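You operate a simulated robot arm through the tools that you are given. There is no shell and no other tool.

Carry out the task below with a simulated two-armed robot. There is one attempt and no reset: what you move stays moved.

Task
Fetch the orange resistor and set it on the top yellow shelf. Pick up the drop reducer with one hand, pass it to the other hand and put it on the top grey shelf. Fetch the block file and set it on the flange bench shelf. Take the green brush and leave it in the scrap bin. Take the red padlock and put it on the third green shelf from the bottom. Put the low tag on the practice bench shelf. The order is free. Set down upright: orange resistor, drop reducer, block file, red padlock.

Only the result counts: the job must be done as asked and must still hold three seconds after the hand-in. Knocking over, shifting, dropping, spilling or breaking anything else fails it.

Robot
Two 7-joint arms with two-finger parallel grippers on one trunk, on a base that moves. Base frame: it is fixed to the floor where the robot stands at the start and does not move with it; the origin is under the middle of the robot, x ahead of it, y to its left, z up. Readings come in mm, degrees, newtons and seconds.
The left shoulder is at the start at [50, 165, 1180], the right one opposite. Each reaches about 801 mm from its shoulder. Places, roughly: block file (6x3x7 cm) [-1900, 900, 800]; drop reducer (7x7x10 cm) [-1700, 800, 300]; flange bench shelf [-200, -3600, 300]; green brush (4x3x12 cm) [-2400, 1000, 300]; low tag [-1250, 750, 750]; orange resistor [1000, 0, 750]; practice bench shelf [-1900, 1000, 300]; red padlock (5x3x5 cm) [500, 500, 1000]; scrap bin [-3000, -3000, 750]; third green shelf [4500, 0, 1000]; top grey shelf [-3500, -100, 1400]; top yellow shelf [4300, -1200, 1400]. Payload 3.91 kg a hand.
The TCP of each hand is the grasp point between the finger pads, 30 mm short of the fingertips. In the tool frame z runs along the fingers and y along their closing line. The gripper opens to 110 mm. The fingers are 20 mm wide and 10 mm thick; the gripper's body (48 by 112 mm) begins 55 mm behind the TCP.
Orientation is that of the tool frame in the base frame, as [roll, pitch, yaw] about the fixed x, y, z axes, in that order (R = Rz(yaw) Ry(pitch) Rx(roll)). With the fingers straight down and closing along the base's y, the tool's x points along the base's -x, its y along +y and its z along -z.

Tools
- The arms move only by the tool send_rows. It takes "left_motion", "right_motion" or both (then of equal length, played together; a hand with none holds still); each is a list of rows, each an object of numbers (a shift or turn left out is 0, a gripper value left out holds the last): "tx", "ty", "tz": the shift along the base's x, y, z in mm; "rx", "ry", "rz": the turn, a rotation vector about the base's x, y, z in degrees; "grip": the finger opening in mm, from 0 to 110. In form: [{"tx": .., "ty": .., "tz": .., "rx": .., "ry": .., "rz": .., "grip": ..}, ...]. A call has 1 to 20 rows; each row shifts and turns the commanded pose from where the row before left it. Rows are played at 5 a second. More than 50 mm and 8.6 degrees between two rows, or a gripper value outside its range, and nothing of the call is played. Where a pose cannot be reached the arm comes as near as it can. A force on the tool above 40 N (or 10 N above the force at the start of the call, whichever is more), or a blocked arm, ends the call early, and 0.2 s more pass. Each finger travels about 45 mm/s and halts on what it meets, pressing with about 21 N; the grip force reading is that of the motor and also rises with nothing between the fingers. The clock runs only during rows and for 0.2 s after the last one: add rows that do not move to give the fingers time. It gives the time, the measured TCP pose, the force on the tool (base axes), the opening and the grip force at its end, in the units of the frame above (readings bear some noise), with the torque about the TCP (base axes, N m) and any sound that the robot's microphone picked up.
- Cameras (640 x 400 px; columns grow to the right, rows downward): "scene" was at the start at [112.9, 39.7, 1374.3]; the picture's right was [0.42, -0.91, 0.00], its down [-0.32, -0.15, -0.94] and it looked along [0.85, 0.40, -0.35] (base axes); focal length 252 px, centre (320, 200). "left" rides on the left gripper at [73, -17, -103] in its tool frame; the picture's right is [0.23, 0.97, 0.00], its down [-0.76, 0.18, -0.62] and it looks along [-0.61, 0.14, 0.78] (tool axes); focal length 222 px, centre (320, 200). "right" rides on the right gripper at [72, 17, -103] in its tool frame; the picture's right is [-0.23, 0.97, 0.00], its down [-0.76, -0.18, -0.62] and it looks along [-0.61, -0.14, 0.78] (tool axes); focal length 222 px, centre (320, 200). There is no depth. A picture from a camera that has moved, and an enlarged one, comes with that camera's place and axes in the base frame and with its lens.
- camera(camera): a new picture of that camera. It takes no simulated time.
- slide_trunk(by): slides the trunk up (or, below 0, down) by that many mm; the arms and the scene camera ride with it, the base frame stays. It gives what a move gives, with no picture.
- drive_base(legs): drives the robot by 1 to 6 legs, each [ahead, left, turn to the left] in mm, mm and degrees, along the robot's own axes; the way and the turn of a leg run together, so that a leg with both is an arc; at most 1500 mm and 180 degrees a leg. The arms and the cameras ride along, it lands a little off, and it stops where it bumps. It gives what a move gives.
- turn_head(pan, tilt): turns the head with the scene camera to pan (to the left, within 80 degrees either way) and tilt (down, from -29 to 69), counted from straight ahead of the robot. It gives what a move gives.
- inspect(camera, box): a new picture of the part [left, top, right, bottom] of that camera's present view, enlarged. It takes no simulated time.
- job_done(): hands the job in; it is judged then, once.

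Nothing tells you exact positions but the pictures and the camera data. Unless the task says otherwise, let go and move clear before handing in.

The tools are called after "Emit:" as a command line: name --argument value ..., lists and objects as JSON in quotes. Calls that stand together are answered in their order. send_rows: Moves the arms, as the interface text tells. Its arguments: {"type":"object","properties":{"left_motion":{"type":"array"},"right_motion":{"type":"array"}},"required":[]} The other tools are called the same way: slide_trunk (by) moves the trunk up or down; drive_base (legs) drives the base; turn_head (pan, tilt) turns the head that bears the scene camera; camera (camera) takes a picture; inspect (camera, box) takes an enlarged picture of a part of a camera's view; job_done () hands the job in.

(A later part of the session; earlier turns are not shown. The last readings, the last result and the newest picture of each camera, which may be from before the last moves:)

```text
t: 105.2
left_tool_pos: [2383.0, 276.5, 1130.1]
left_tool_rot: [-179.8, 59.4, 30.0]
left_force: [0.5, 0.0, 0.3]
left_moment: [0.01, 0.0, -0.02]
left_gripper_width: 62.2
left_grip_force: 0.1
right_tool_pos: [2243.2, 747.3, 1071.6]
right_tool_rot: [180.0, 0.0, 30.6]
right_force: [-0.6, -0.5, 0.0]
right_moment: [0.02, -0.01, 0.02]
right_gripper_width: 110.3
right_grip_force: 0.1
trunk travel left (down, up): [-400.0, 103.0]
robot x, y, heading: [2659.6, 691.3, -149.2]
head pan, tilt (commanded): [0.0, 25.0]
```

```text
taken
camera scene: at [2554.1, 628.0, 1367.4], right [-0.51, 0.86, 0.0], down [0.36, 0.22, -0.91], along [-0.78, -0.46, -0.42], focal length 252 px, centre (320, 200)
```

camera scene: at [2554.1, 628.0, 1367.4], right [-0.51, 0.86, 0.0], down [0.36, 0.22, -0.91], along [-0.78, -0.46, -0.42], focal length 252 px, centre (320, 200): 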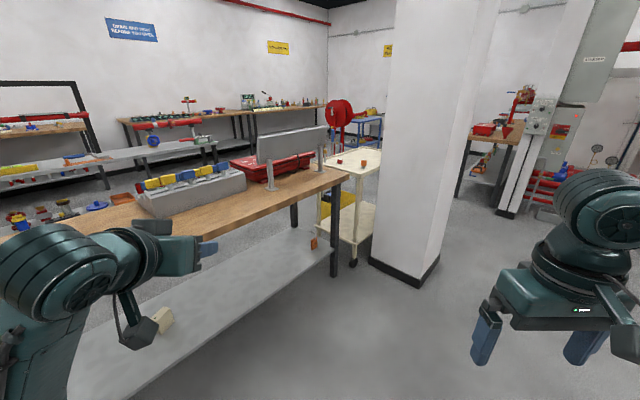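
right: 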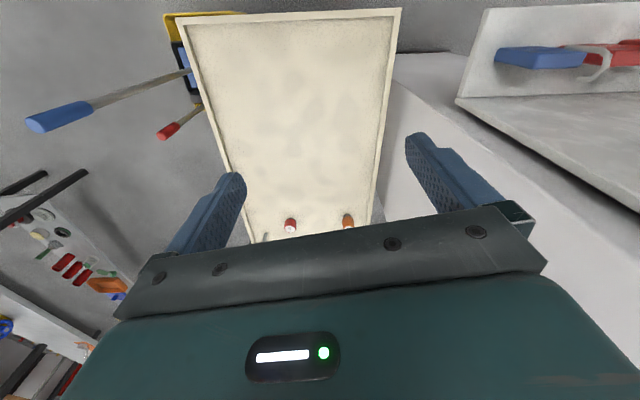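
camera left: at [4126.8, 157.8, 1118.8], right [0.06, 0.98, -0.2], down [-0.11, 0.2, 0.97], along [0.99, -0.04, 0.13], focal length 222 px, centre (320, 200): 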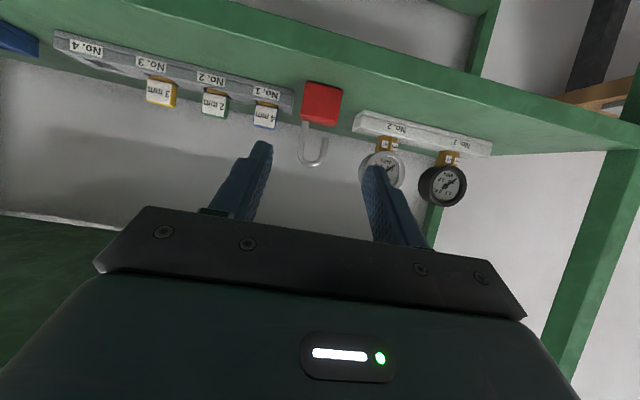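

I can see the cart with the orange part beyond the table and pillar. I'll drive partway, raise the right hand back to its earlier tucked pose, and take a closer look.

Emit:
drive_base --legs '[[870, -414, 0], [0, 0, 9]]'

Emit:
camera --camera "scene"

Emit:
inspect --camera "scene" --box '[200, 100, 440, 260]'

```text
t: 110.9
left_tool_pos: [1488.9, 164.8, 1130.1]
left_tool_rot: [-179.8, 59.5, 38.3]
left_force: [0.0, 1.3, 0.1]
left_moment: [-0.01, -0.01, -0.03]
left_gripper_width: 62.1
left_grip_force: 0.1
right_tool_pos: [1283.5, 610.2, 1071.6]
right_tool_rot: [180.0, 0.0, 39.0]
right_force: [-0.2, -0.5, -0.5]
right_moment: [0.01, 0.01, -0.02]
right_gripper_width: 110.0
right_grip_force: 0.0
trunk travel left (down, up): [-400.0, 103.0]
robot x, y, heading: [1702.8, 610.0, -141.3]
head pan, tilt (commanded): [0.0, 25.0]
```

```text
taken
camera scene: at [1608.3, 536.7, 1367.3], right [-0.63, 0.78, 0.0], down [0.33, 0.27, -0.91], along [-0.7, -0.57, -0.42], focal length 252 px, centre (320, 200)
```

scene: 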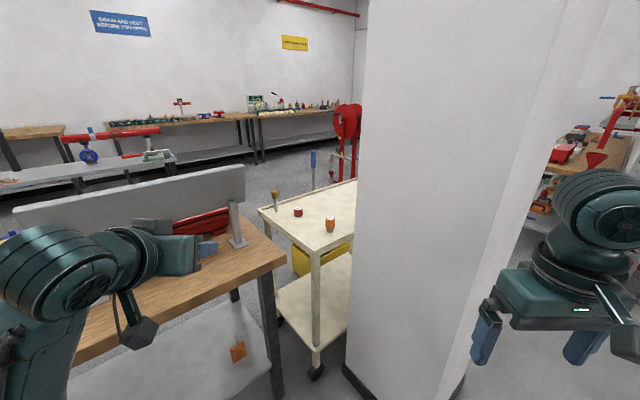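

```text
2.50 times, centred on (320, 180) of scene
camera zoom: at [1608.3, 536.7, 1367.3], right [-0.63, 0.78, 0.0], down [0.33, 0.27, -0.91], along [-0.7, -0.57, -0.42], focal length 630 px, centre (320, 250)
```

zoom: 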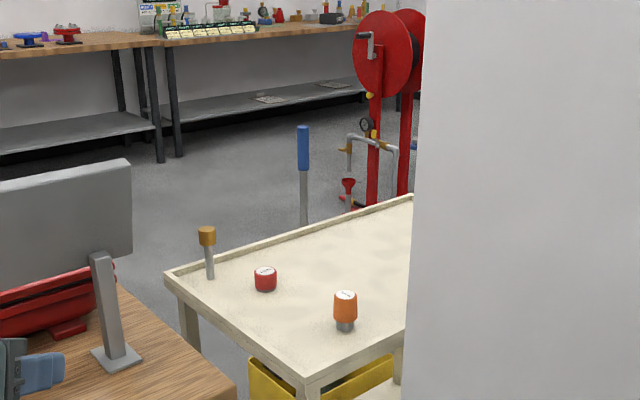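

The orange part (orange cap on a grey stem, ~40 mm wide, ~62 mm tall) stands at about (875, 3), tray floor z≈801; the pillar's corner is about (870, 112). I'll face −x and come in at about (1480, 420).

Emit:
drive_base --legs '[[0, 0, -38.7], [223, 190, 0]]'

Emit:
turn_head --pan 20 --tilt 30

Emit:
camera --camera "scene"

Emit:
turn_head --pan 60 --tilt 30

Emit:
camera --camera "scene"

```text
t: 115.0
left_tool_pos: [1031.3, 209.5, 1129.1]
left_tool_rot: [-179.8, 59.4, -0.5]
left_force: [-0.1, 0.1, 1.4]
left_moment: [0.0, 0.0, 0.02]
left_gripper_width: 62.2
left_grip_force: 0.0
right_tool_pos: [1151.7, 685.0, 1072.1]
right_tool_rot: [-180.0, -0.1, -0.1]
right_force: [-0.1, 0.2, 0.0]
right_moment: [0.01, -0.01, 0.01]
right_gripper_width: 109.8
right_grip_force: 0.1
trunk travel left (down, up): [-400.0, 103.0]
robot x, y, heading: [1477.5, 421.9, 179.9]
head pan, tilt (commanded): [0.0, 25.0]
```

```text
t: 115.9
left_tool_pos: [1030.0, 211.4, 1129.0]
left_tool_rot: [-179.8, 59.4, -0.7]
left_force: [0.3, -0.2, 0.3]
left_moment: [0.0, 0.04, -0.03]
left_gripper_width: 61.9
left_grip_force: 0.0
right_tool_pos: [1152.0, 686.3, 1072.1]
right_tool_rot: [179.9, 0.0, 0.0]
right_force: [0.5, 0.2, -0.7]
right_moment: [-0.05, -0.01, 0.03]
right_gripper_width: 109.9
right_grip_force: 0.1
trunk travel left (down, up): [-400.0, 103.0]
robot x, y, heading: [1479.2, 424.4, 180.0]
head pan, tilt (commanded): [20.0, 30.0]
```

```text
taken
camera scene: at [1364.0, 393.8, 1359.4], right [-0.34, 0.94, 0.0], down [0.47, 0.17, -0.87], along [-0.81, -0.3, -0.5], focal length 252 px, centre (320, 200)
```

scene: 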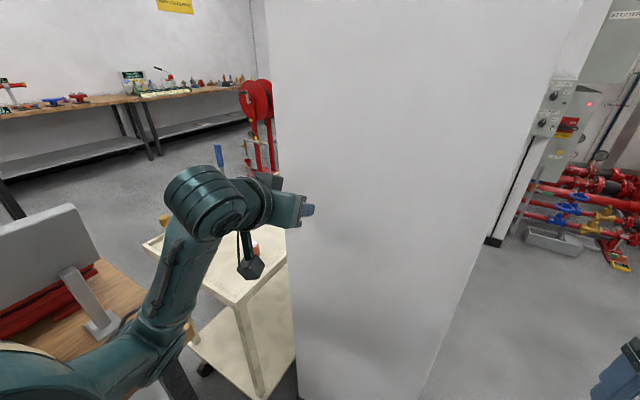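

```text
t: 116.9
left_tool_pos: [1030.5, 210.6, 1130.2]
left_tool_rot: [-179.8, 59.5, -0.7]
left_force: [0.1, -0.2, 0.0]
left_moment: [0.03, -0.02, -0.01]
left_gripper_width: 62.2
left_grip_force: 0.0
right_tool_pos: [1151.2, 686.6, 1071.2]
right_tool_rot: [179.9, 0.1, 0.0]
right_force: [-0.2, -0.2, -0.9]
right_moment: [-0.02, 0.02, -0.03]
right_gripper_width: 109.7
right_grip_force: 0.0
trunk travel left (down, up): [-400.0, 103.0]
robot x, y, heading: [1479.2, 424.5, 179.9]
head pan, tilt (commanded): [60.0, 30.0]
```

```text
taken
camera scene: at [1403.7, 346.4, 1359.4], right [-0.87, 0.5, 0.0], down [0.25, 0.43, -0.87], along [-0.43, -0.75, -0.5], focal length 252 px, centre (320, 200)
```

scene: 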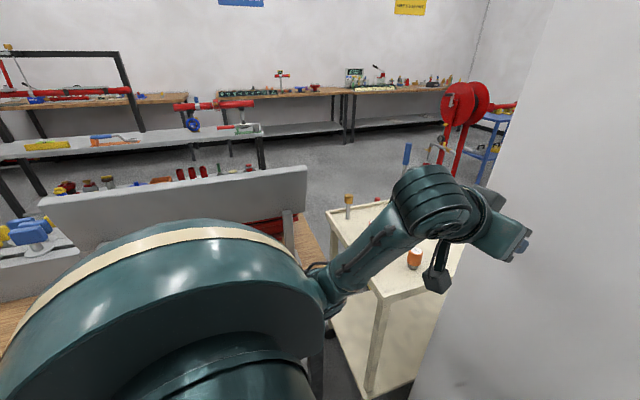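

The arm has a clear way: the forearm passes off the table's corner. I'll swing the left hand over to y≈3, steepening its tilt to ~50° below horizontal, staying high.

Emit:
send_rows --left_motion '[{"tx": -4, "ty": -41.5, "tz": -22, "ry": -4, "grip": 70}, {"tx": -4, "ty": -41.5, "tz": -22, "ry": -4}, {"tx": -4, "ty": -41.5, "tz": -22, "ry": -4}, {"tx": -4, "ty": -41.5, "tz": -22, "ry": -4}, {"tx": -4, "ty": -41.5, "tz": -22, "ry": -4}, {}]'

Emit:
camera --camera "left"

Emit:
camera --camera "scene"

```text
t: 118.3
left_tool_pos: [1009.3, 4.1, 1019.8]
left_tool_rot: [-179.5, 39.5, -0.5]
left_force: [0.0, 0.6, -0.3]
left_moment: [-0.01, 0.04, -0.03]
left_gripper_width: 70.3
left_grip_force: 0.1
right_tool_pos: [1151.2, 686.2, 1071.7]
right_tool_rot: [-179.9, 0.0, 0.1]
right_force: [0.7, 0.1, -0.7]
right_moment: [0.03, -0.01, 0.0]
right_gripper_width: 109.9
right_grip_force: 0.1
trunk travel left (down, up): [-400.0, 103.0]
robot x, y, heading: [1476.8, 420.6, 180.1]
head pan, tilt (commanded): [60.0, 30.0]
```

```text
taken
camera left: at [1131.4, 20.1, 1051.6], right [0.16, -0.98, -0.15], down [-0.19, -0.18, 0.96], along [-0.97, -0.13, -0.22], focal length 222 px, centre (320, 200)
```

left: 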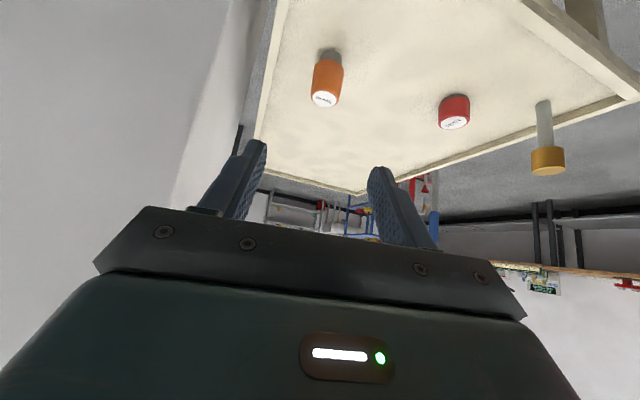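

```text
taken
camera scene: at [1403.8, 346.5, 1359.4], right [-0.87, 0.5, 0.0], down [0.25, 0.43, -0.87], along [-0.43, -0.75, -0.5], focal length 252 px, centre (320, 200)
```

scene: 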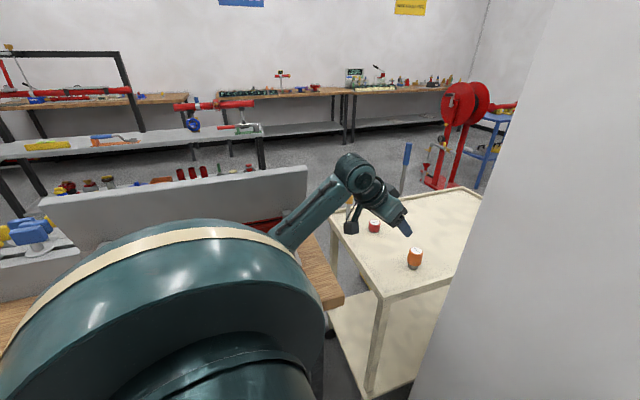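

Resistor centre now reads about (884, 2), top z≈866. Moving down to a pre-grasp 100 mm back along the finger axis.

Emit:
send_rows --left_motion '[{"tx": -20.6, "ty": -0.8, "tz": -33.9}, {"tx": -20.6, "ty": -0.8, "tz": -33.9}, {"tx": -20.6, "ty": -0.8, "tz": -33.9}, {}]'

Emit:
camera --camera "left"

Emit:
inspect --camera "scene" --box '[300, 140, 500, 300]'

```text
t: 119.3
left_tool_pos: [947.6, 2.2, 916.6]
left_tool_rot: [-179.7, 39.5, -0.5]
left_force: [-0.1, 0.4, -0.9]
left_moment: [0.0, 0.01, -0.02]
left_gripper_width: 70.0
left_grip_force: 0.1
right_tool_pos: [1152.2, 686.8, 1072.6]
right_tool_rot: [-180.0, 0.0, 0.0]
right_force: [0.6, -0.9, 0.4]
right_moment: [0.02, 0.01, -0.02]
right_gripper_width: 110.1
right_grip_force: 0.0
trunk travel left (down, up): [-400.0, 103.0]
robot x, y, heading: [1481.5, 426.1, 179.9]
head pan, tilt (commanded): [60.0, 30.0]
```

```text
taken
camera left: at [1070.4, 18.2, 949.7], right [0.16, -0.98, -0.15], down [-0.19, -0.18, 0.96], along [-0.97, -0.13, -0.22], focal length 222 px, centre (320, 200)
```

left: 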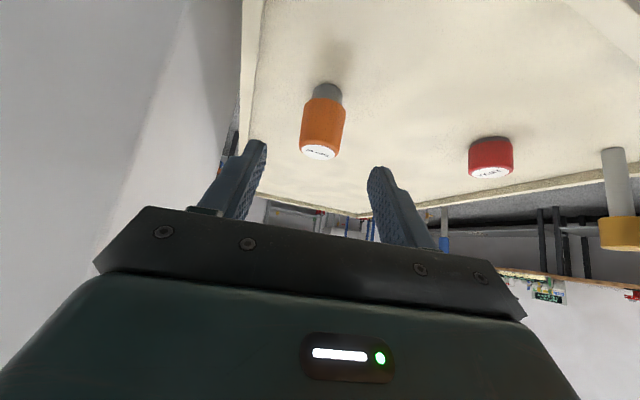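

```text
2.50 times, centred on (400, 220) of scene
camera zoom: at [1403.9, 346.3, 1359.4], right [-0.87, 0.5, 0.0], down [0.25, 0.43, -0.87], along [-0.43, -0.75, -0.5], focal length 630 px, centre (120, 150)
```

zoom: 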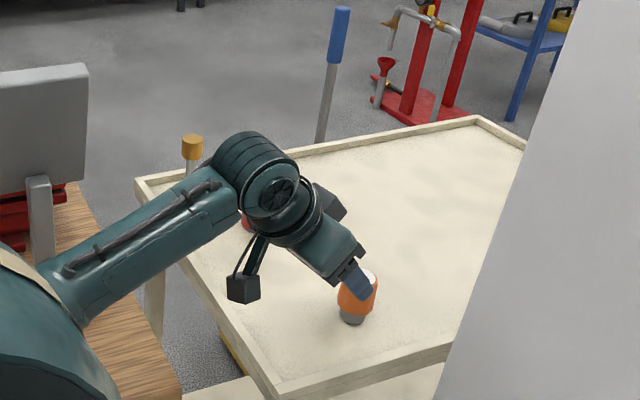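

Alignment is good (centre ≈ (887, 1)). Advancing to grasp and closing.

Emit:
send_rows --left_motion '[{"tx": -15.4, "ty": -0.4, "tz": -18.7}, {"tx": -15.4, "ty": -0.4, "tz": -18.7}, {"tx": -15.4, "ty": -0.4, "tz": -18.7}, {"tx": -15.2, "ty": -0.4, "tz": -18.2}, {}]'

Emit:
inspect --camera "left" --box '[180, 40, 460, 240]'

Emit:
inspect --camera "scene" --box '[340, 180, 480, 300]'

```text
t: 120.5
left_tool_pos: [887.8, -1.0, 842.7]
left_tool_rot: [-179.6, 39.5, -0.6]
left_force: [-0.8, -0.9, 0.1]
left_moment: [0.01, 0.0, 0.02]
left_gripper_width: 70.0
left_grip_force: 0.0
right_tool_pos: [1152.7, 686.1, 1072.1]
right_tool_rot: [-180.0, 0.0, -0.1]
right_force: [0.4, -1.0, -0.6]
right_moment: [0.0, 0.02, 0.01]
right_gripper_width: 110.0
right_grip_force: 0.0
trunk travel left (down, up): [-400.0, 103.0]
robot x, y, heading: [1477.7, 425.8, 180.0]
head pan, tilt (commanded): [60.0, 30.0]
```

```text
2.00 times, centred on (320, 140) of left
camera zoom: at [1010.1, 15.2, 876.1], right [0.16, -0.98, -0.15], down [-0.19, -0.18, 0.96], along [-0.97, -0.13, -0.22], focal length 444 px, centre (320, 320)
```

zoom: 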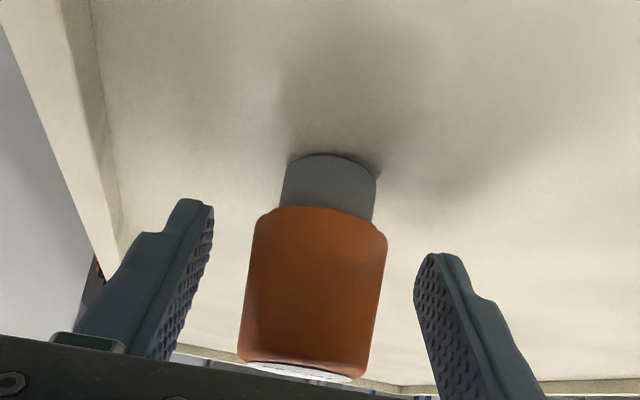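

```text
3.33 times, centred on (410, 240) of scene
camera zoom: at [1403.9, 346.3, 1359.4], right [-0.87, 0.5, 0.0], down [0.25, 0.43, -0.87], along [-0.43, -0.75, -0.5], focal length 840 px, centre (20, 67)
```

zoom: 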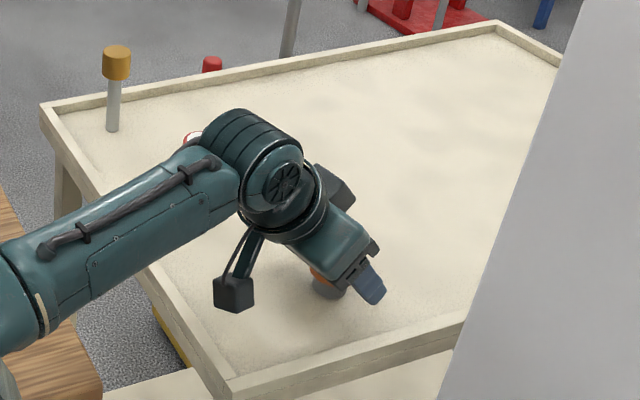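

Well centred. Closing on the orange body.

Emit:
send_rows --left_motion '[{"grip": 58}, {"grip": 48}, {"grip": 38}, {"grip": 26}, {}, {}]'

Emit:
send_rows --left_motion '[{"tz": 10}, {"tz": 20}, {}]'

Emit:
inspect --camera "left" --box '[180, 40, 460, 240]'

```text
t: 121.9
left_tool_pos: [886.5, -1.3, 843.0]
left_tool_rot: [-179.5, 39.4, -0.5]
left_force: [-0.1, 0.1, 1.7]
left_moment: [0.01, 0.04, -0.02]
left_gripper_width: 38.4
left_grip_force: 20.6
right_tool_pos: [1150.5, 685.9, 1071.1]
right_tool_rot: [-180.0, 0.1, 0.1]
right_force: [-0.1, 0.1, -0.9]
right_moment: [-0.02, -0.02, 0.01]
right_gripper_width: 109.9
right_grip_force: 0.0
trunk travel left (down, up): [-400.0, 103.0]
robot x, y, heading: [1481.5, 428.2, 180.1]
head pan, tilt (commanded): [60.0, 30.0]
```

```text
t: 122.7
left_tool_pos: [889.0, -1.0, 874.6]
left_tool_rot: [-179.5, 39.6, -0.4]
left_force: [-1.1, 0.2, -0.1]
left_moment: [-0.02, -0.02, 0.02]
left_gripper_width: 38.5
left_grip_force: 21.2
right_tool_pos: [1151.4, 685.8, 1071.3]
right_tool_rot: [179.9, -0.1, 0.0]
right_force: [-0.7, 0.4, 0.3]
right_moment: [0.03, -0.01, 0.02]
right_gripper_width: 109.9
right_grip_force: 0.0
trunk travel left (down, up): [-400.0, 103.0]
robot x, y, heading: [1479.4, 425.5, 180.1]
head pan, tilt (commanded): [60.0, 30.0]
```

```text
2.00 times, centred on (320, 140) of left
camera zoom: at [1010.6, 14.8, 907.2], right [0.16, -0.98, -0.15], down [-0.19, -0.18, 0.96], along [-0.97, -0.13, -0.22], focal length 444 px, centre (320, 320)
```

zoom: 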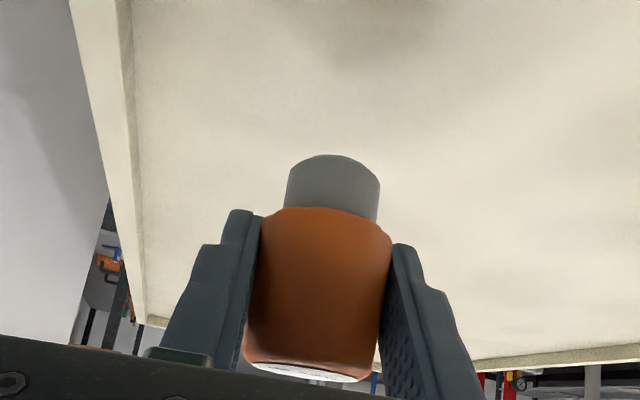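

Lifted cleanly. Retreating up and back to the tucked position.

Emit:
send_rows --left_motion '[{"tx": 10, "tz": 40}, {"tx": 20, "tz": 40}, {"tx": 30, "tz": 38}, {"tx": 30, "tz": 38}, {"tx": 20, "ty": 40, "tz": 15}, {"tx": 10, "ty": 45, "tz": 15}, {"tx": 10, "ty": 45, "tz": 15}, {"tx": 5, "ty": 45, "tz": 15}, {"ty": 40, "tz": 10}, {}]'

Emit:
camera --camera "scene"

Emit:
camera --camera "left"

```text
t: 124.9
left_tool_pos: [1022.1, 213.5, 1098.6]
left_tool_rot: [-179.5, 39.5, -0.4]
left_force: [-0.2, 0.4, -1.0]
left_moment: [0.01, 0.03, -0.02]
left_gripper_width: 38.7
left_grip_force: 21.2
right_tool_pos: [1151.4, 685.6, 1072.0]
right_tool_rot: [-180.0, 0.0, 0.0]
right_force: [1.0, 0.7, -0.2]
right_moment: [0.01, 0.0, -0.01]
right_gripper_width: 109.9
right_grip_force: 0.1
trunk travel left (down, up): [-400.0, 103.0]
robot x, y, heading: [1479.3, 424.1, 180.2]
head pan, tilt (commanded): [60.0, 30.0]
```

```text
taken
camera scene: at [1403.8, 345.9, 1359.3], right [-0.87, 0.5, 0.0], down [0.25, 0.43, -0.87], along [-0.43, -0.75, -0.5], focal length 252 px, centre (320, 200)
```

scene: 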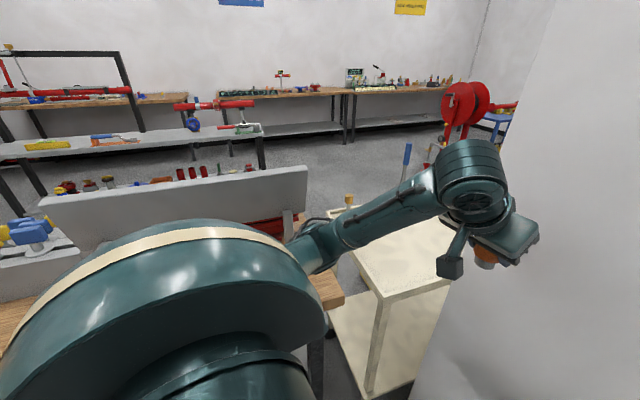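

```text
taken
camera left: at [1144.3, 229.6, 1131.4], right [0.16, -0.97, -0.15], down [-0.19, -0.18, 0.96], along [-0.97, -0.13, -0.22], focal length 222 px, centre (320, 200)
```

left: 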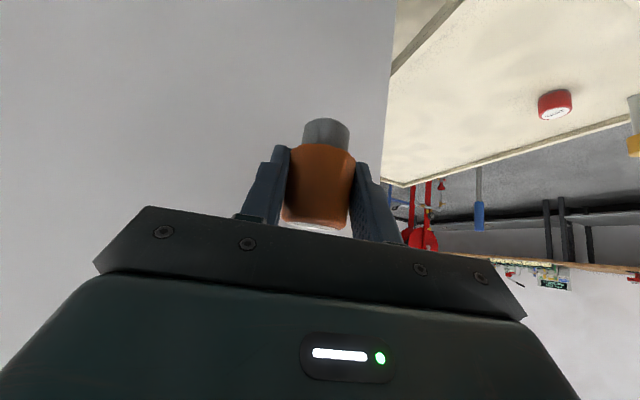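

Now to the yellow rack: back out, turn to face the racks and drive over in open floor.

Emit:
drive_base --legs '[[-223, -190, 0], [0, 0, 170], [1381, -75, 0]]'

Emit:
turn_head --pan -35 --tilt 20

Emit:
camera --camera "scene"

```text
t: 140.8
left_tool_pos: [3537.7, 585.5, 1098.1]
left_tool_rot: [-179.5, 39.6, 174.5]
left_force: [0.3, 0.6, -0.7]
left_moment: [0.03, 0.02, 0.02]
left_gripper_width: 38.4
left_grip_force: 21.2
right_tool_pos: [3368.5, 125.3, 1071.5]
right_tool_rot: [-180.0, -0.1, 174.8]
right_force: [-0.2, -0.1, -0.9]
right_moment: [0.02, 0.01, 0.01]
right_gripper_width: 110.0
right_grip_force: 0.0
trunk travel left (down, up): [-400.0, 103.0]
robot x, y, heading: [3067.1, 414.9, -5.0]
head pan, tilt (commanded): [60.0, 30.0]
```

```text
t: 142.5
left_tool_pos: [3538.3, 584.3, 1098.4]
left_tool_rot: [-179.5, 39.6, 174.5]
left_force: [-0.3, -0.1, -1.3]
left_moment: [0.01, -0.01, 0.0]
left_gripper_width: 38.4
left_grip_force: 20.5
right_tool_pos: [3369.0, 125.4, 1071.5]
right_tool_rot: [-180.0, 0.1, 174.9]
right_force: [-0.4, -0.1, -0.1]
right_moment: [-0.01, 0.0, 0.05]
right_gripper_width: 110.1
right_grip_force: 0.1
trunk travel left (down, up): [-400.0, 103.0]
robot x, y, heading: [3065.5, 415.1, -5.1]
head pan, tilt (commanded): [-35.0, 20.0]
```

```text
taken
camera scene: at [3164.9, 352.5, 1375.4], right [-0.64, -0.77, 0.0], down [-0.26, 0.22, -0.94], along [0.72, -0.6, -0.34], focal length 252 px, centre (320, 200)
```

scene: 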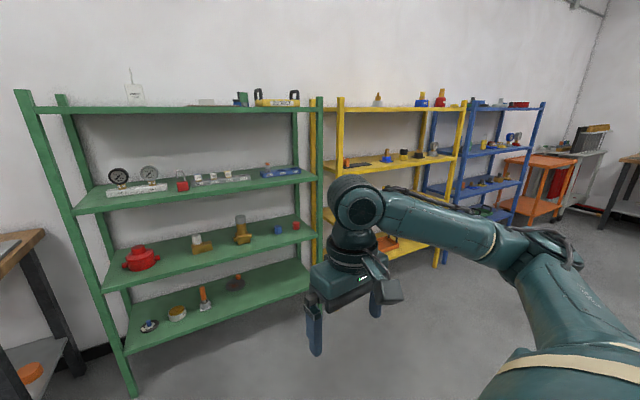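

Heading is −5°. I'll go ahead a bit, then slide right to stand in front of the yellow rack.

Emit:
drive_base --legs '[[300, 0, 0], [0, -1150, 0], [0, 0, -6]]'

Emit:
turn_head --pan 5 --tilt 10

Emit:
camera --camera "scene"

```text
t: 155.1
left_tool_pos: [3752.9, -642.6, 1097.9]
left_tool_rot: [-179.5, 39.4, 168.2]
left_force: [0.4, 0.5, -0.7]
left_moment: [-0.02, -0.02, -0.01]
left_gripper_width: 38.4
left_grip_force: 21.0
right_tool_pos: [3531.3, -1080.8, 1072.1]
right_tool_rot: [180.0, 0.1, 168.6]
right_force: [-0.4, -0.7, -0.5]
right_moment: [-0.02, 0.01, 0.0]
right_gripper_width: 110.1
right_grip_force: 0.0
trunk travel left (down, up): [-400.0, 103.0]
robot x, y, heading: [3261.2, -757.7, -11.4]
head pan, tilt (commanded): [-35.0, 20.0]
```

```text
t: 156.2
left_tool_pos: [3751.9, -643.6, 1097.9]
left_tool_rot: [-179.5, 39.5, 168.2]
left_force: [-0.1, -0.9, -1.1]
left_moment: [-0.02, -0.02, -0.01]
left_gripper_width: 37.9
left_grip_force: 21.1
right_tool_pos: [3532.5, -1079.9, 1072.6]
right_tool_rot: [180.0, 0.0, 168.7]
right_force: [0.5, 0.1, -0.4]
right_moment: [0.01, -0.01, 0.01]
right_gripper_width: 110.1
right_grip_force: 0.0
trunk travel left (down, up): [-400.0, 103.0]
robot x, y, heading: [3263.3, -761.3, -11.3]
head pan, tilt (commanded): [5.0, 10.0]
```

```text
taken
camera scene: at [3382.8, -775.5, 1391.7], right [-0.11, -0.99, 0.0], down [-0.17, 0.02, -0.98], along [0.98, -0.11, -0.17], focal length 252 px, centre (320, 200)
```

scene: 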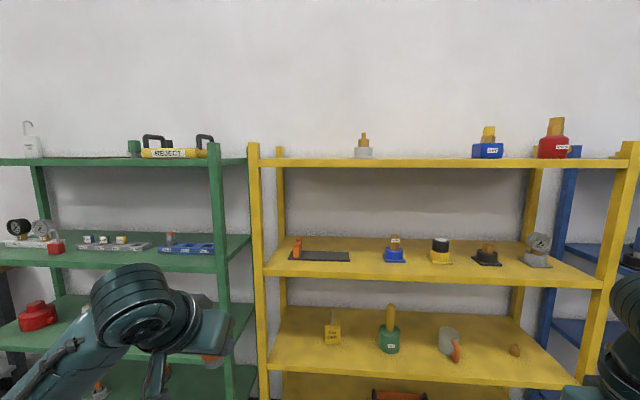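

The top yellow shelf carries a small cone item, a blue and a red one, with free space between. I'll raise the trunk to see onto it.

Emit:
slide_trunk --by 100

Emit:
camera --camera "scene"

Emit:
inspect --camera "scene" --box '[240, 140, 480, 260]'

```text
t: 157.5
left_tool_pos: [3752.0, -643.1, 1199.0]
left_tool_rot: [-179.5, 39.3, 168.1]
left_force: [-0.3, 0.1, -1.3]
left_moment: [0.01, 0.03, -0.03]
left_gripper_width: 37.9
left_grip_force: 21.0
right_tool_pos: [3532.1, -1081.0, 1171.8]
right_tool_rot: [180.0, 0.0, 168.7]
right_force: [0.0, 0.1, -0.5]
right_moment: [0.02, -0.01, 0.02]
right_gripper_width: 109.9
right_grip_force: 0.0
trunk travel left (down, up): [-500.0, 3.0]
robot x, y, heading: [3261.5, -760.8, -11.6]
head pan, tilt (commanded): [5.0, 10.0]
```

```text
taken
camera scene: at [3382.9, -775.5, 1491.6], right [-0.11, -0.99, 0.0], down [-0.17, 0.02, -0.98], along [0.98, -0.11, -0.17], focal length 252 px, centre (320, 200)
```

scene: 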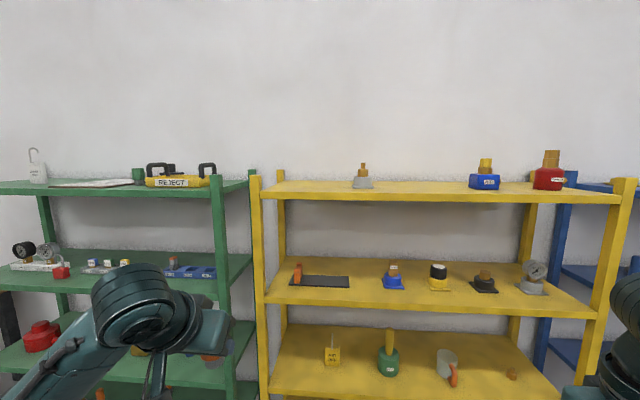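

```text
2.67 times, centred on (360, 200) of scene
camera zoom: at [3382.9, -775.5, 1491.6], right [-0.11, -0.99, 0.0], down [-0.17, 0.02, -0.98], along [0.98, -0.11, -0.17], focal length 672 px, centre (213, 200)
```

zoom: 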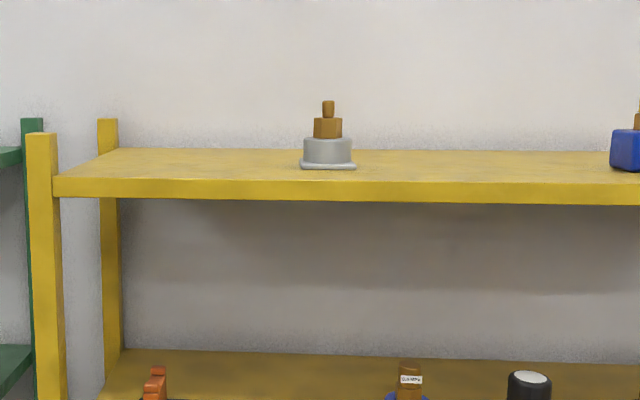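

The top yellow shelf is at z≈1380, with a ~370 mm gap between the cone item and the blue one. I'll raise the left hand now, then drive up so the gap centre (~(4180, −1205)) is in front of the left arm.

Emit:
send_rows --left_motion '[{"tz": 40}, {"tz": 40}, {"tz": 40}, {"tz": 40}, {"tz": 40}, {"tz": 40}, {"tz": 35}, {}]'

Emit:
camera --camera "scene"

```text
t: 159.3
left_tool_pos: [3753.9, -641.5, 1474.1]
left_tool_rot: [-179.4, 39.3, 168.2]
left_force: [0.9, 0.5, -0.8]
left_moment: [0.0, -0.02, 0.0]
left_gripper_width: 38.1
left_grip_force: 20.7
right_tool_pos: [3532.4, -1080.9, 1172.2]
right_tool_rot: [-180.0, 0.0, 168.6]
right_force: [0.0, -0.6, 0.2]
right_moment: [0.0, 0.01, 0.0]
right_gripper_width: 110.1
right_grip_force: 0.1
trunk travel left (down, up): [-500.0, 3.0]
robot x, y, heading: [3261.0, -757.1, -11.4]
head pan, tilt (commanded): [5.0, 10.0]
```

```text
taken
camera scene: at [3383.1, -775.2, 1491.6], right [-0.11, -0.99, 0.0], down [-0.17, 0.02, -0.98], along [0.98, -0.11, -0.17], focal length 252 px, centre (320, 200)
```

scene: 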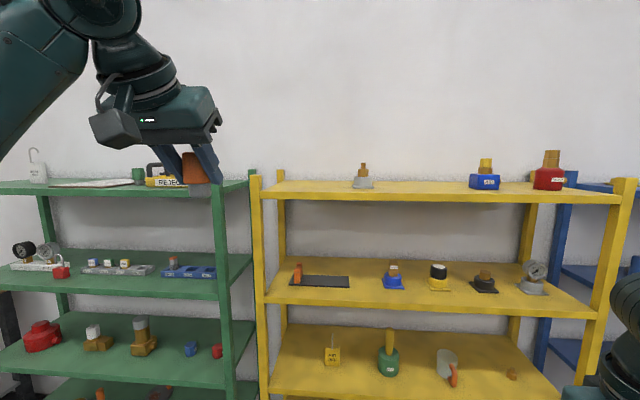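

Driving right, then forward to the placing position.

Emit:
drive_base --legs '[[0, -456, 0], [250, 0, 0]]'

Emit:
turn_head --pan 10 --tilt 15

Emit:
camera --camera "scene"

Emit:
camera --camera "left"

```text
t: 165.2
left_tool_pos: [3908.9, -1129.6, 1474.6]
left_tool_rot: [-179.4, 39.6, 168.4]
left_force: [1.3, 0.9, -1.6]
left_moment: [0.01, 0.06, -0.02]
left_gripper_width: 38.2
left_grip_force: 21.1
right_tool_pos: [3687.7, -1569.6, 1170.8]
right_tool_rot: [-179.9, 0.0, 168.8]
right_force: [0.0, 0.6, -0.3]
right_moment: [0.0, 0.01, -0.03]
right_gripper_width: 109.9
right_grip_force: 0.1
trunk travel left (down, up): [-500.0, 3.0]
robot x, y, heading: [3419.7, -1251.7, -11.0]
head pan, tilt (commanded): [5.0, 10.0]
```

```text
t: 165.9
left_tool_pos: [3907.2, -1128.9, 1474.8]
left_tool_rot: [-179.6, 39.5, 168.3]
left_force: [-0.5, -0.3, -1.1]
left_moment: [0.01, -0.04, 0.01]
left_gripper_width: 38.1
left_grip_force: 20.7
right_tool_pos: [3688.4, -1569.4, 1172.0]
right_tool_rot: [-179.9, 0.0, 168.8]
right_force: [-0.1, 0.3, -0.8]
right_moment: [0.03, 0.0, 0.01]
right_gripper_width: 110.1
right_grip_force: 0.1
trunk travel left (down, up): [-500.0, 3.0]
robot x, y, heading: [3419.9, -1252.4, -11.1]
head pan, tilt (commanded): [10.0, 15.0]
```

```text
taken
camera scene: at [3539.0, -1256.4, 1483.6], right [-0.02, -1.0, 0.0], down [-0.26, 0.01, -0.97], along [0.97, -0.02, -0.26], focal length 252 px, centre (320, 200)
```

scene: 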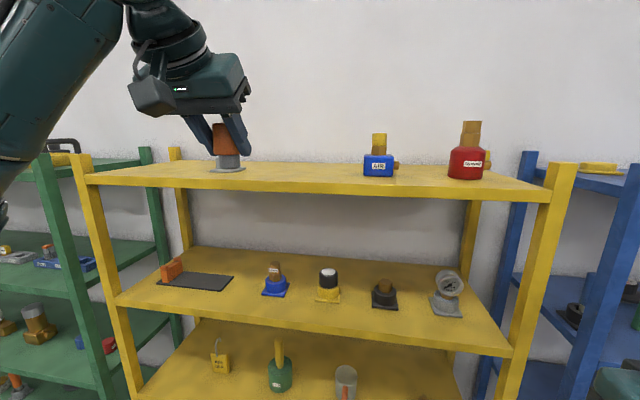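

```text
taken
camera left: at [3785.9, -1119.6, 1507.3], right [0.03, 0.99, -0.15], down [0.23, 0.14, 0.96], along [0.97, -0.06, -0.22], focal length 222 px, centre (320, 200)
```

left: 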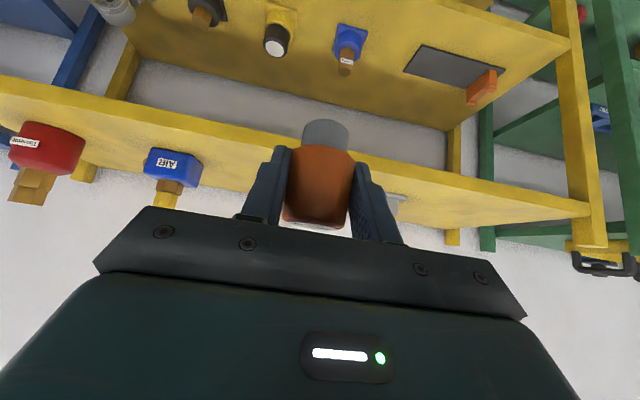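

Gap on the top shelf runs from y≈−1055 (cone) to −1385 (blue). I'll drive 110 mm closer and set the resistor at about (4175, −1215).

Emit:
drive_base --legs '[[110, 0, 0]]'

Emit:
send_rows --left_motion '[{"tx": 10, "ty": -32}, {"tx": 10, "ty": -32}, {}]'

Emit:
camera --camera "left"

Emit:
camera --camera "scene"

```text
t: 167.1
left_tool_pos: [4016.1, -1151.3, 1473.7]
left_tool_rot: [-179.5, 39.5, 168.3]
left_force: [0.9, 0.3, -1.0]
left_moment: [0.0, 0.02, 0.0]
left_gripper_width: 38.0
left_grip_force: 21.3
right_tool_pos: [3797.5, -1591.9, 1171.7]
right_tool_rot: [-180.0, 0.1, 168.7]
right_force: [0.8, 0.2, 0.9]
right_moment: [0.0, 0.02, 0.01]
right_gripper_width: 110.2
right_grip_force: 0.0
trunk travel left (down, up): [-500.0, 3.0]
robot x, y, heading: [3526.5, -1273.1, -11.3]
head pan, tilt (commanded): [10.0, 15.0]
```

```text
t: 167.9
left_tool_pos: [4036.0, -1214.8, 1475.2]
left_tool_rot: [-179.5, 39.4, 168.4]
left_force: [0.5, 1.1, -0.7]
left_moment: [-0.02, 0.0, 0.01]
left_gripper_width: 38.2
left_grip_force: 20.8
right_tool_pos: [3796.6, -1590.0, 1171.3]
right_tool_rot: [180.0, 0.1, 168.6]
right_force: [1.0, -0.7, 0.3]
right_moment: [0.01, -0.02, 0.04]
right_gripper_width: 110.1
right_grip_force: 0.1
trunk travel left (down, up): [-500.0, 3.0]
robot x, y, heading: [3525.8, -1268.1, -11.3]
head pan, tilt (commanded): [10.0, 15.0]
```

```text
taken
camera left: at [3914.2, -1203.8, 1507.4], right [0.03, 0.99, -0.15], down [0.23, 0.14, 0.96], along [0.97, -0.06, -0.22], focal length 222 px, centre (320, 200)
```

left: 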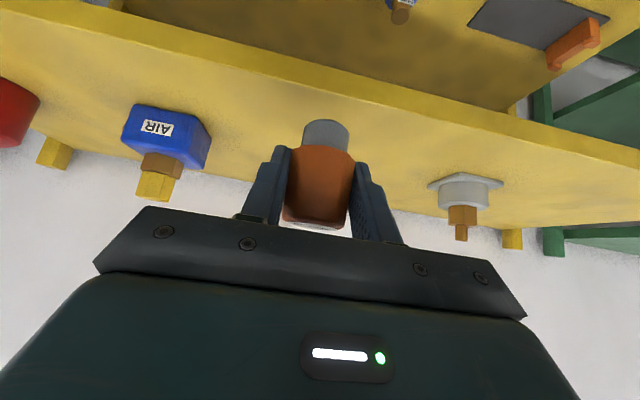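

```text
taken
camera scene: at [3647.2, -1277.4, 1483.6], right [-0.02, -1.0, 0.0], down [-0.26, 0.01, -0.97], along [0.97, -0.02, -0.26], focal length 252 px, centre (320, 200)
```

scene: 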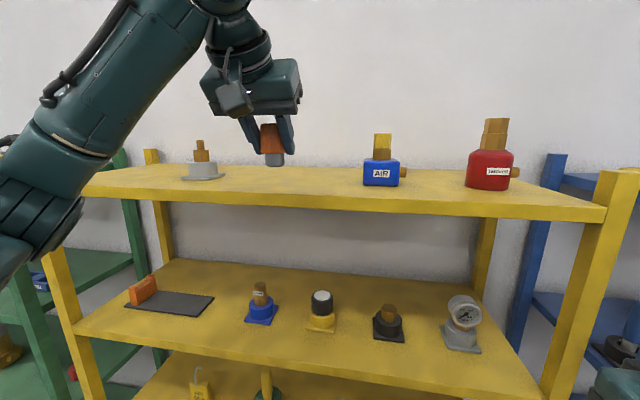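

Centred over the gap. Moving in over the shelf and lowering to ~15 mm above it.

Emit:
send_rows --left_motion '[{"tx": 34, "ty": -2, "tz": -8}, {"tx": 34, "ty": -2, "tz": -8}, {"tx": 34, "ty": -2, "tz": -8}, {"tx": 33, "ty": -2, "tz": -8}, {}]'

Emit:
camera --camera "left"

Emit:
inspect --camera "scene" --box '[160, 100, 400, 230]'

```text
t: 169.1
left_tool_pos: [4170.8, -1221.7, 1442.7]
left_tool_rot: [-179.5, 39.6, 168.3]
left_force: [-0.3, -1.1, -0.1]
left_moment: [0.01, -0.02, -0.01]
left_gripper_width: 38.0
left_grip_force: 21.6
right_tool_pos: [3795.9, -1590.9, 1173.1]
right_tool_rot: [179.9, 0.0, 168.7]
right_force: [0.2, -0.4, -0.8]
right_moment: [0.01, 0.01, -0.04]
right_gripper_width: 110.1
right_grip_force: 0.0
trunk travel left (down, up): [-500.0, 3.0]
robot x, y, heading: [3526.6, -1269.6, -11.5]
head pan, tilt (commanded): [10.0, 15.0]
```

```text
taken
camera left: at [4049.5, -1212.4, 1474.4], right [0.03, 0.99, -0.15], down [0.22, 0.14, 0.96], along [0.97, -0.06, -0.22], focal length 222 px, centre (320, 200)
```

left: 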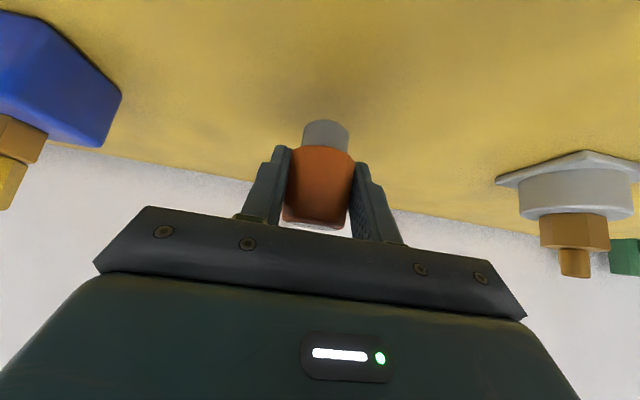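

```text
2.67 times, centred on (280, 165) of scene
camera zoom: at [3647.1, -1277.8, 1483.6], right [-0.02, -1.0, 0.0], down [-0.26, 0.01, -0.97], along [0.97, -0.02, -0.26], focal length 672 px, centre (427, 293)
```

zoom: 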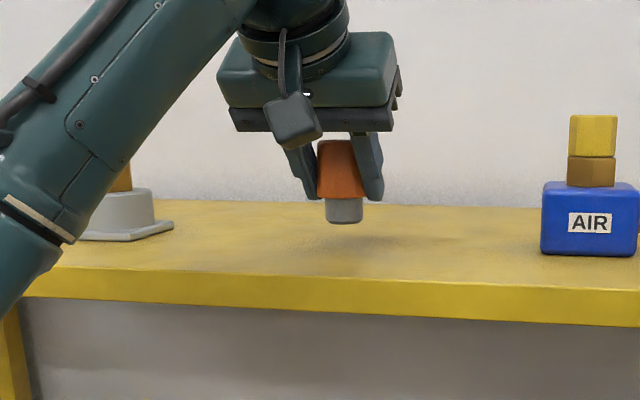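

About 20 mm above the shelf. Lowering carefully.

Emit:
send_rows --left_motion '[{"tz": -7}, {"tz": -6}, {"tz": -3}, {}]'

Emit:
inspect --camera "scene" --box '[240, 130, 360, 210]'

Emit:
send_rows --left_motion '[{"tz": -1.5}, {"tz": -1.5}, {}]'

```text
t: 170.1
left_tool_pos: [4172.5, -1223.0, 1426.2]
left_tool_rot: [-179.6, 39.6, 168.4]
left_force: [0.4, -0.2, -0.2]
left_moment: [0.02, 0.06, 0.0]
left_gripper_width: 38.1
left_grip_force: 21.1
right_tool_pos: [3795.8, -1591.1, 1171.8]
right_tool_rot: [179.9, 0.1, 168.7]
right_force: [0.2, -0.4, -0.5]
right_moment: [0.01, 0.01, 0.02]
right_gripper_width: 110.1
right_grip_force: 0.0
trunk travel left (down, up): [-500.0, 3.0]
robot x, y, heading: [3525.7, -1270.4, -11.0]
head pan, tilt (commanded): [10.0, 15.0]
```

```text
5.00 times, centred on (300, 170) of scene
camera zoom: at [3647.5, -1278.0, 1483.5], right [-0.02, -1.0, 0.0], down [-0.26, 0.01, -0.97], along [0.97, -0.02, -0.26], focal length 1260 px, centre (420, 350)
```

zoom: 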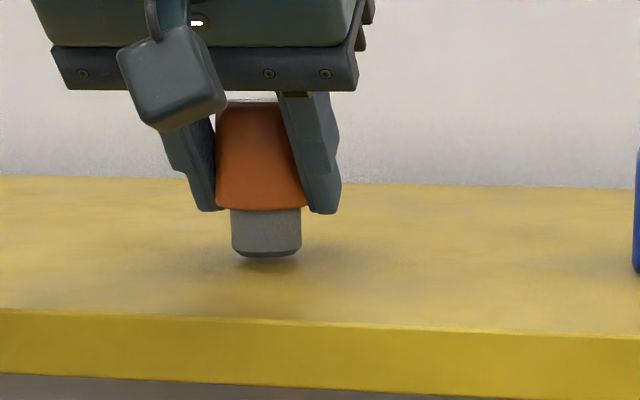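

```text
t: 170.9
left_tool_pos: [4170.8, -1221.8, 1422.7]
left_tool_rot: [-179.5, 39.5, 168.3]
left_force: [0.7, 0.4, 2.0]
left_moment: [0.02, -0.06, -0.04]
left_gripper_width: 38.3
left_grip_force: 20.7
right_tool_pos: [3797.1, -1591.9, 1172.4]
right_tool_rot: [-180.0, 0.0, 168.8]
right_force: [-1.3, 0.9, -0.9]
right_moment: [0.0, 0.0, -0.02]
right_gripper_width: 110.1
right_grip_force: 0.0
trunk travel left (down, up): [-500.0, 3.0]
robot x, y, heading: [3522.5, -1266.5, -11.1]
head pan, tilt (commanded): [10.0, 15.0]
```

Force just begins to rise. One more millimetre to confirm contact.

Emit:
send_rows --left_motion '[{"tz": -1}, {}]'

Emit:
inspect --camera "scene" --box '[240, 130, 360, 210]'

```text
t: 171.5
left_tool_pos: [4171.1, -1221.6, 1423.1]
left_tool_rot: [-179.5, 39.8, 168.2]
left_force: [3.6, 0.6, 7.0]
left_moment: [0.09, -0.18, 0.0]
left_gripper_width: 38.3
left_grip_force: 21.0
right_tool_pos: [3797.0, -1590.9, 1171.1]
right_tool_rot: [-179.9, 0.1, 168.7]
right_force: [0.3, -1.0, 0.6]
right_moment: [0.01, 0.03, 0.02]
right_gripper_width: 109.9
right_grip_force: 0.1
trunk travel left (down, up): [-500.0, 3.0]
robot x, y, heading: [3523.1, -1269.2, -11.2]
head pan, tilt (commanded): [10.0, 15.0]
```

```text
5.00 times, centred on (300, 170) of scene
camera zoom: at [3647.2, -1278.0, 1483.7], right [-0.02, -1.0, 0.0], down [-0.26, 0.01, -0.97], along [0.97, -0.02, -0.26], focal length 1260 px, centre (420, 350)
```

zoom: 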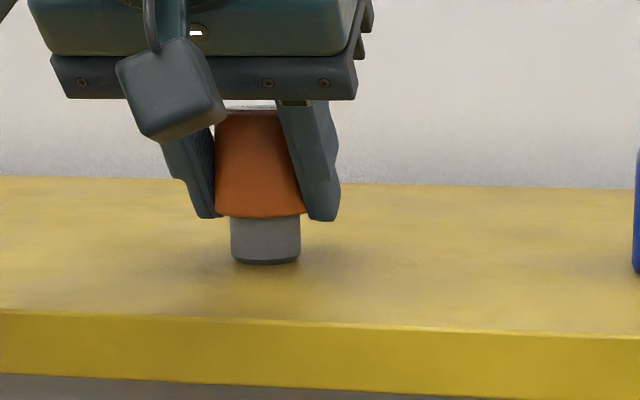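

Contact at 7 N, resistor upright. Opening the fingers.

Emit:
send_rows --left_motion '[{"tz": 0.7}, {"grip": 44}, {"grip": 50}, {"grip": 58}, {"grip": 66}, {}, {}]'

Emit:
inspect --camera "scene" --box '[240, 130, 360, 210]'

Emit:
inspect --camera "left" --box '[180, 40, 460, 240]'

```text
t: 173.1
left_tool_pos: [4171.8, -1223.5, 1422.8]
left_tool_rot: [-179.5, 39.5, 168.3]
left_force: [-0.3, -0.8, -0.6]
left_moment: [-0.01, 0.02, 0.02]
left_gripper_width: 66.0
left_grip_force: 0.1
right_tool_pos: [3794.8, -1590.1, 1171.3]
right_tool_rot: [180.0, 0.1, 168.7]
right_force: [0.9, 0.1, -0.6]
right_moment: [0.0, -0.01, -0.02]
right_gripper_width: 110.1
right_grip_force: 0.0
trunk travel left (down, up): [-500.0, 3.0]
robot x, y, heading: [3525.2, -1270.8, -11.3]
head pan, tilt (commanded): [10.0, 15.0]
```

```text
5.00 times, centred on (300, 170) of scene
camera zoom: at [3647.5, -1278.0, 1483.6], right [-0.02, -1.0, 0.0], down [-0.26, 0.01, -0.97], along [0.97, -0.02, -0.26], focal length 1260 px, centre (420, 350)
```

zoom: 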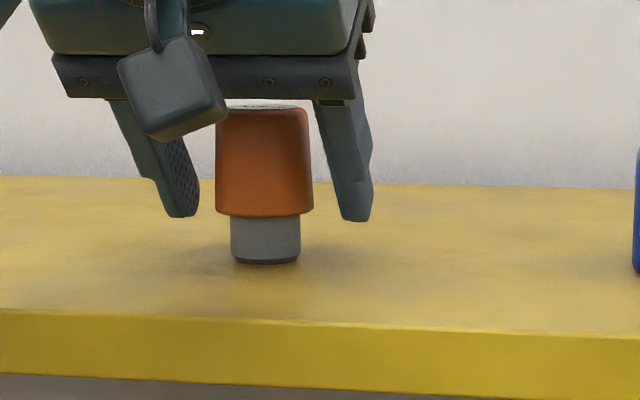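

```text
2.00 times, centred on (320, 140) of left
camera zoom: at [4049.3, -1212.7, 1455.9], right [0.03, 0.99, -0.15], down [0.23, 0.14, 0.96], along [0.97, -0.06, -0.22], focal length 444 px, centre (320, 320)
```

zoom: 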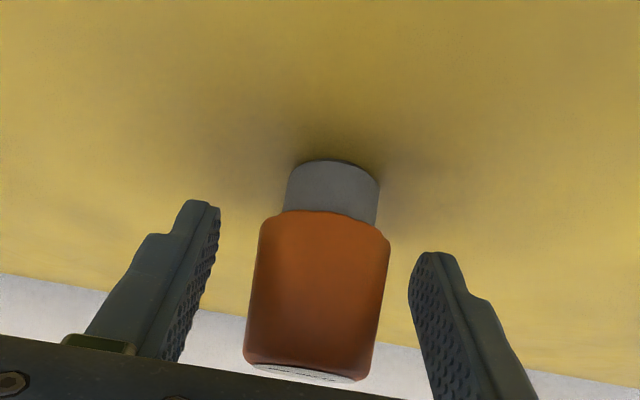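

It stands by itself. Backing the hand out along the finger axis, then off the shelf.

Emit:
send_rows --left_motion '[{"tx": -9, "ty": 1.9, "tz": 11}, {"tx": -12.5, "ty": 2.6, "tz": 15.4}, {"tx": -12.5, "ty": 2.6, "tz": 15.4}, {"tx": -18.7, "ty": 3.9, "tz": 23}, {"tx": -18.7, "ty": 3.9, "tz": 23}, {"tx": -35, "ty": 7, "tz": 10}, {"tx": -40, "ty": 8}, {"tx": -40, "ty": 8}, {}]'

Emit:
camera --camera "scene"

```text
t: 175.1
left_tool_pos: [3982.5, -1183.6, 1519.5]
left_tool_rot: [-179.6, 39.5, 168.2]
left_force: [0.3, -0.3, 0.6]
left_moment: [0.01, -0.02, 0.0]
left_gripper_width: 65.9
left_grip_force: 0.0
right_tool_pos: [3796.6, -1591.2, 1170.9]
right_tool_rot: [180.0, -0.1, 168.7]
right_force: [0.3, -0.6, 1.0]
right_moment: [-0.03, 0.02, 0.01]
right_gripper_width: 110.0
right_grip_force: 0.1
trunk travel left (down, up): [-500.0, 3.0]
robot x, y, heading: [3525.7, -1270.9, -11.3]
head pan, tilt (commanded): [10.0, 15.0]
```

```text
taken
camera scene: at [3648.3, -1278.5, 1483.4], right [-0.02, -1.0, 0.0], down [-0.26, 0.01, -0.97], along [0.97, -0.02, -0.26], focal length 252 px, centre (320, 200)
```

scene: 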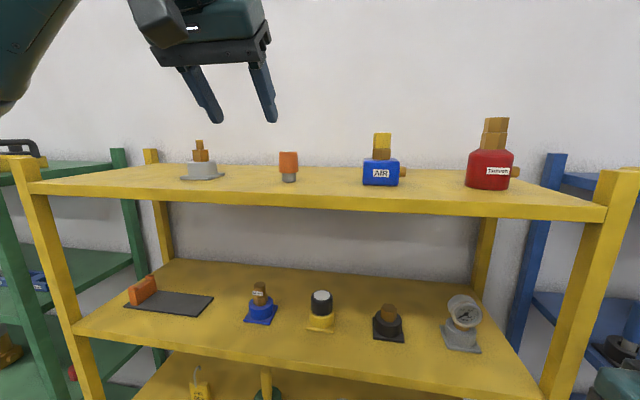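

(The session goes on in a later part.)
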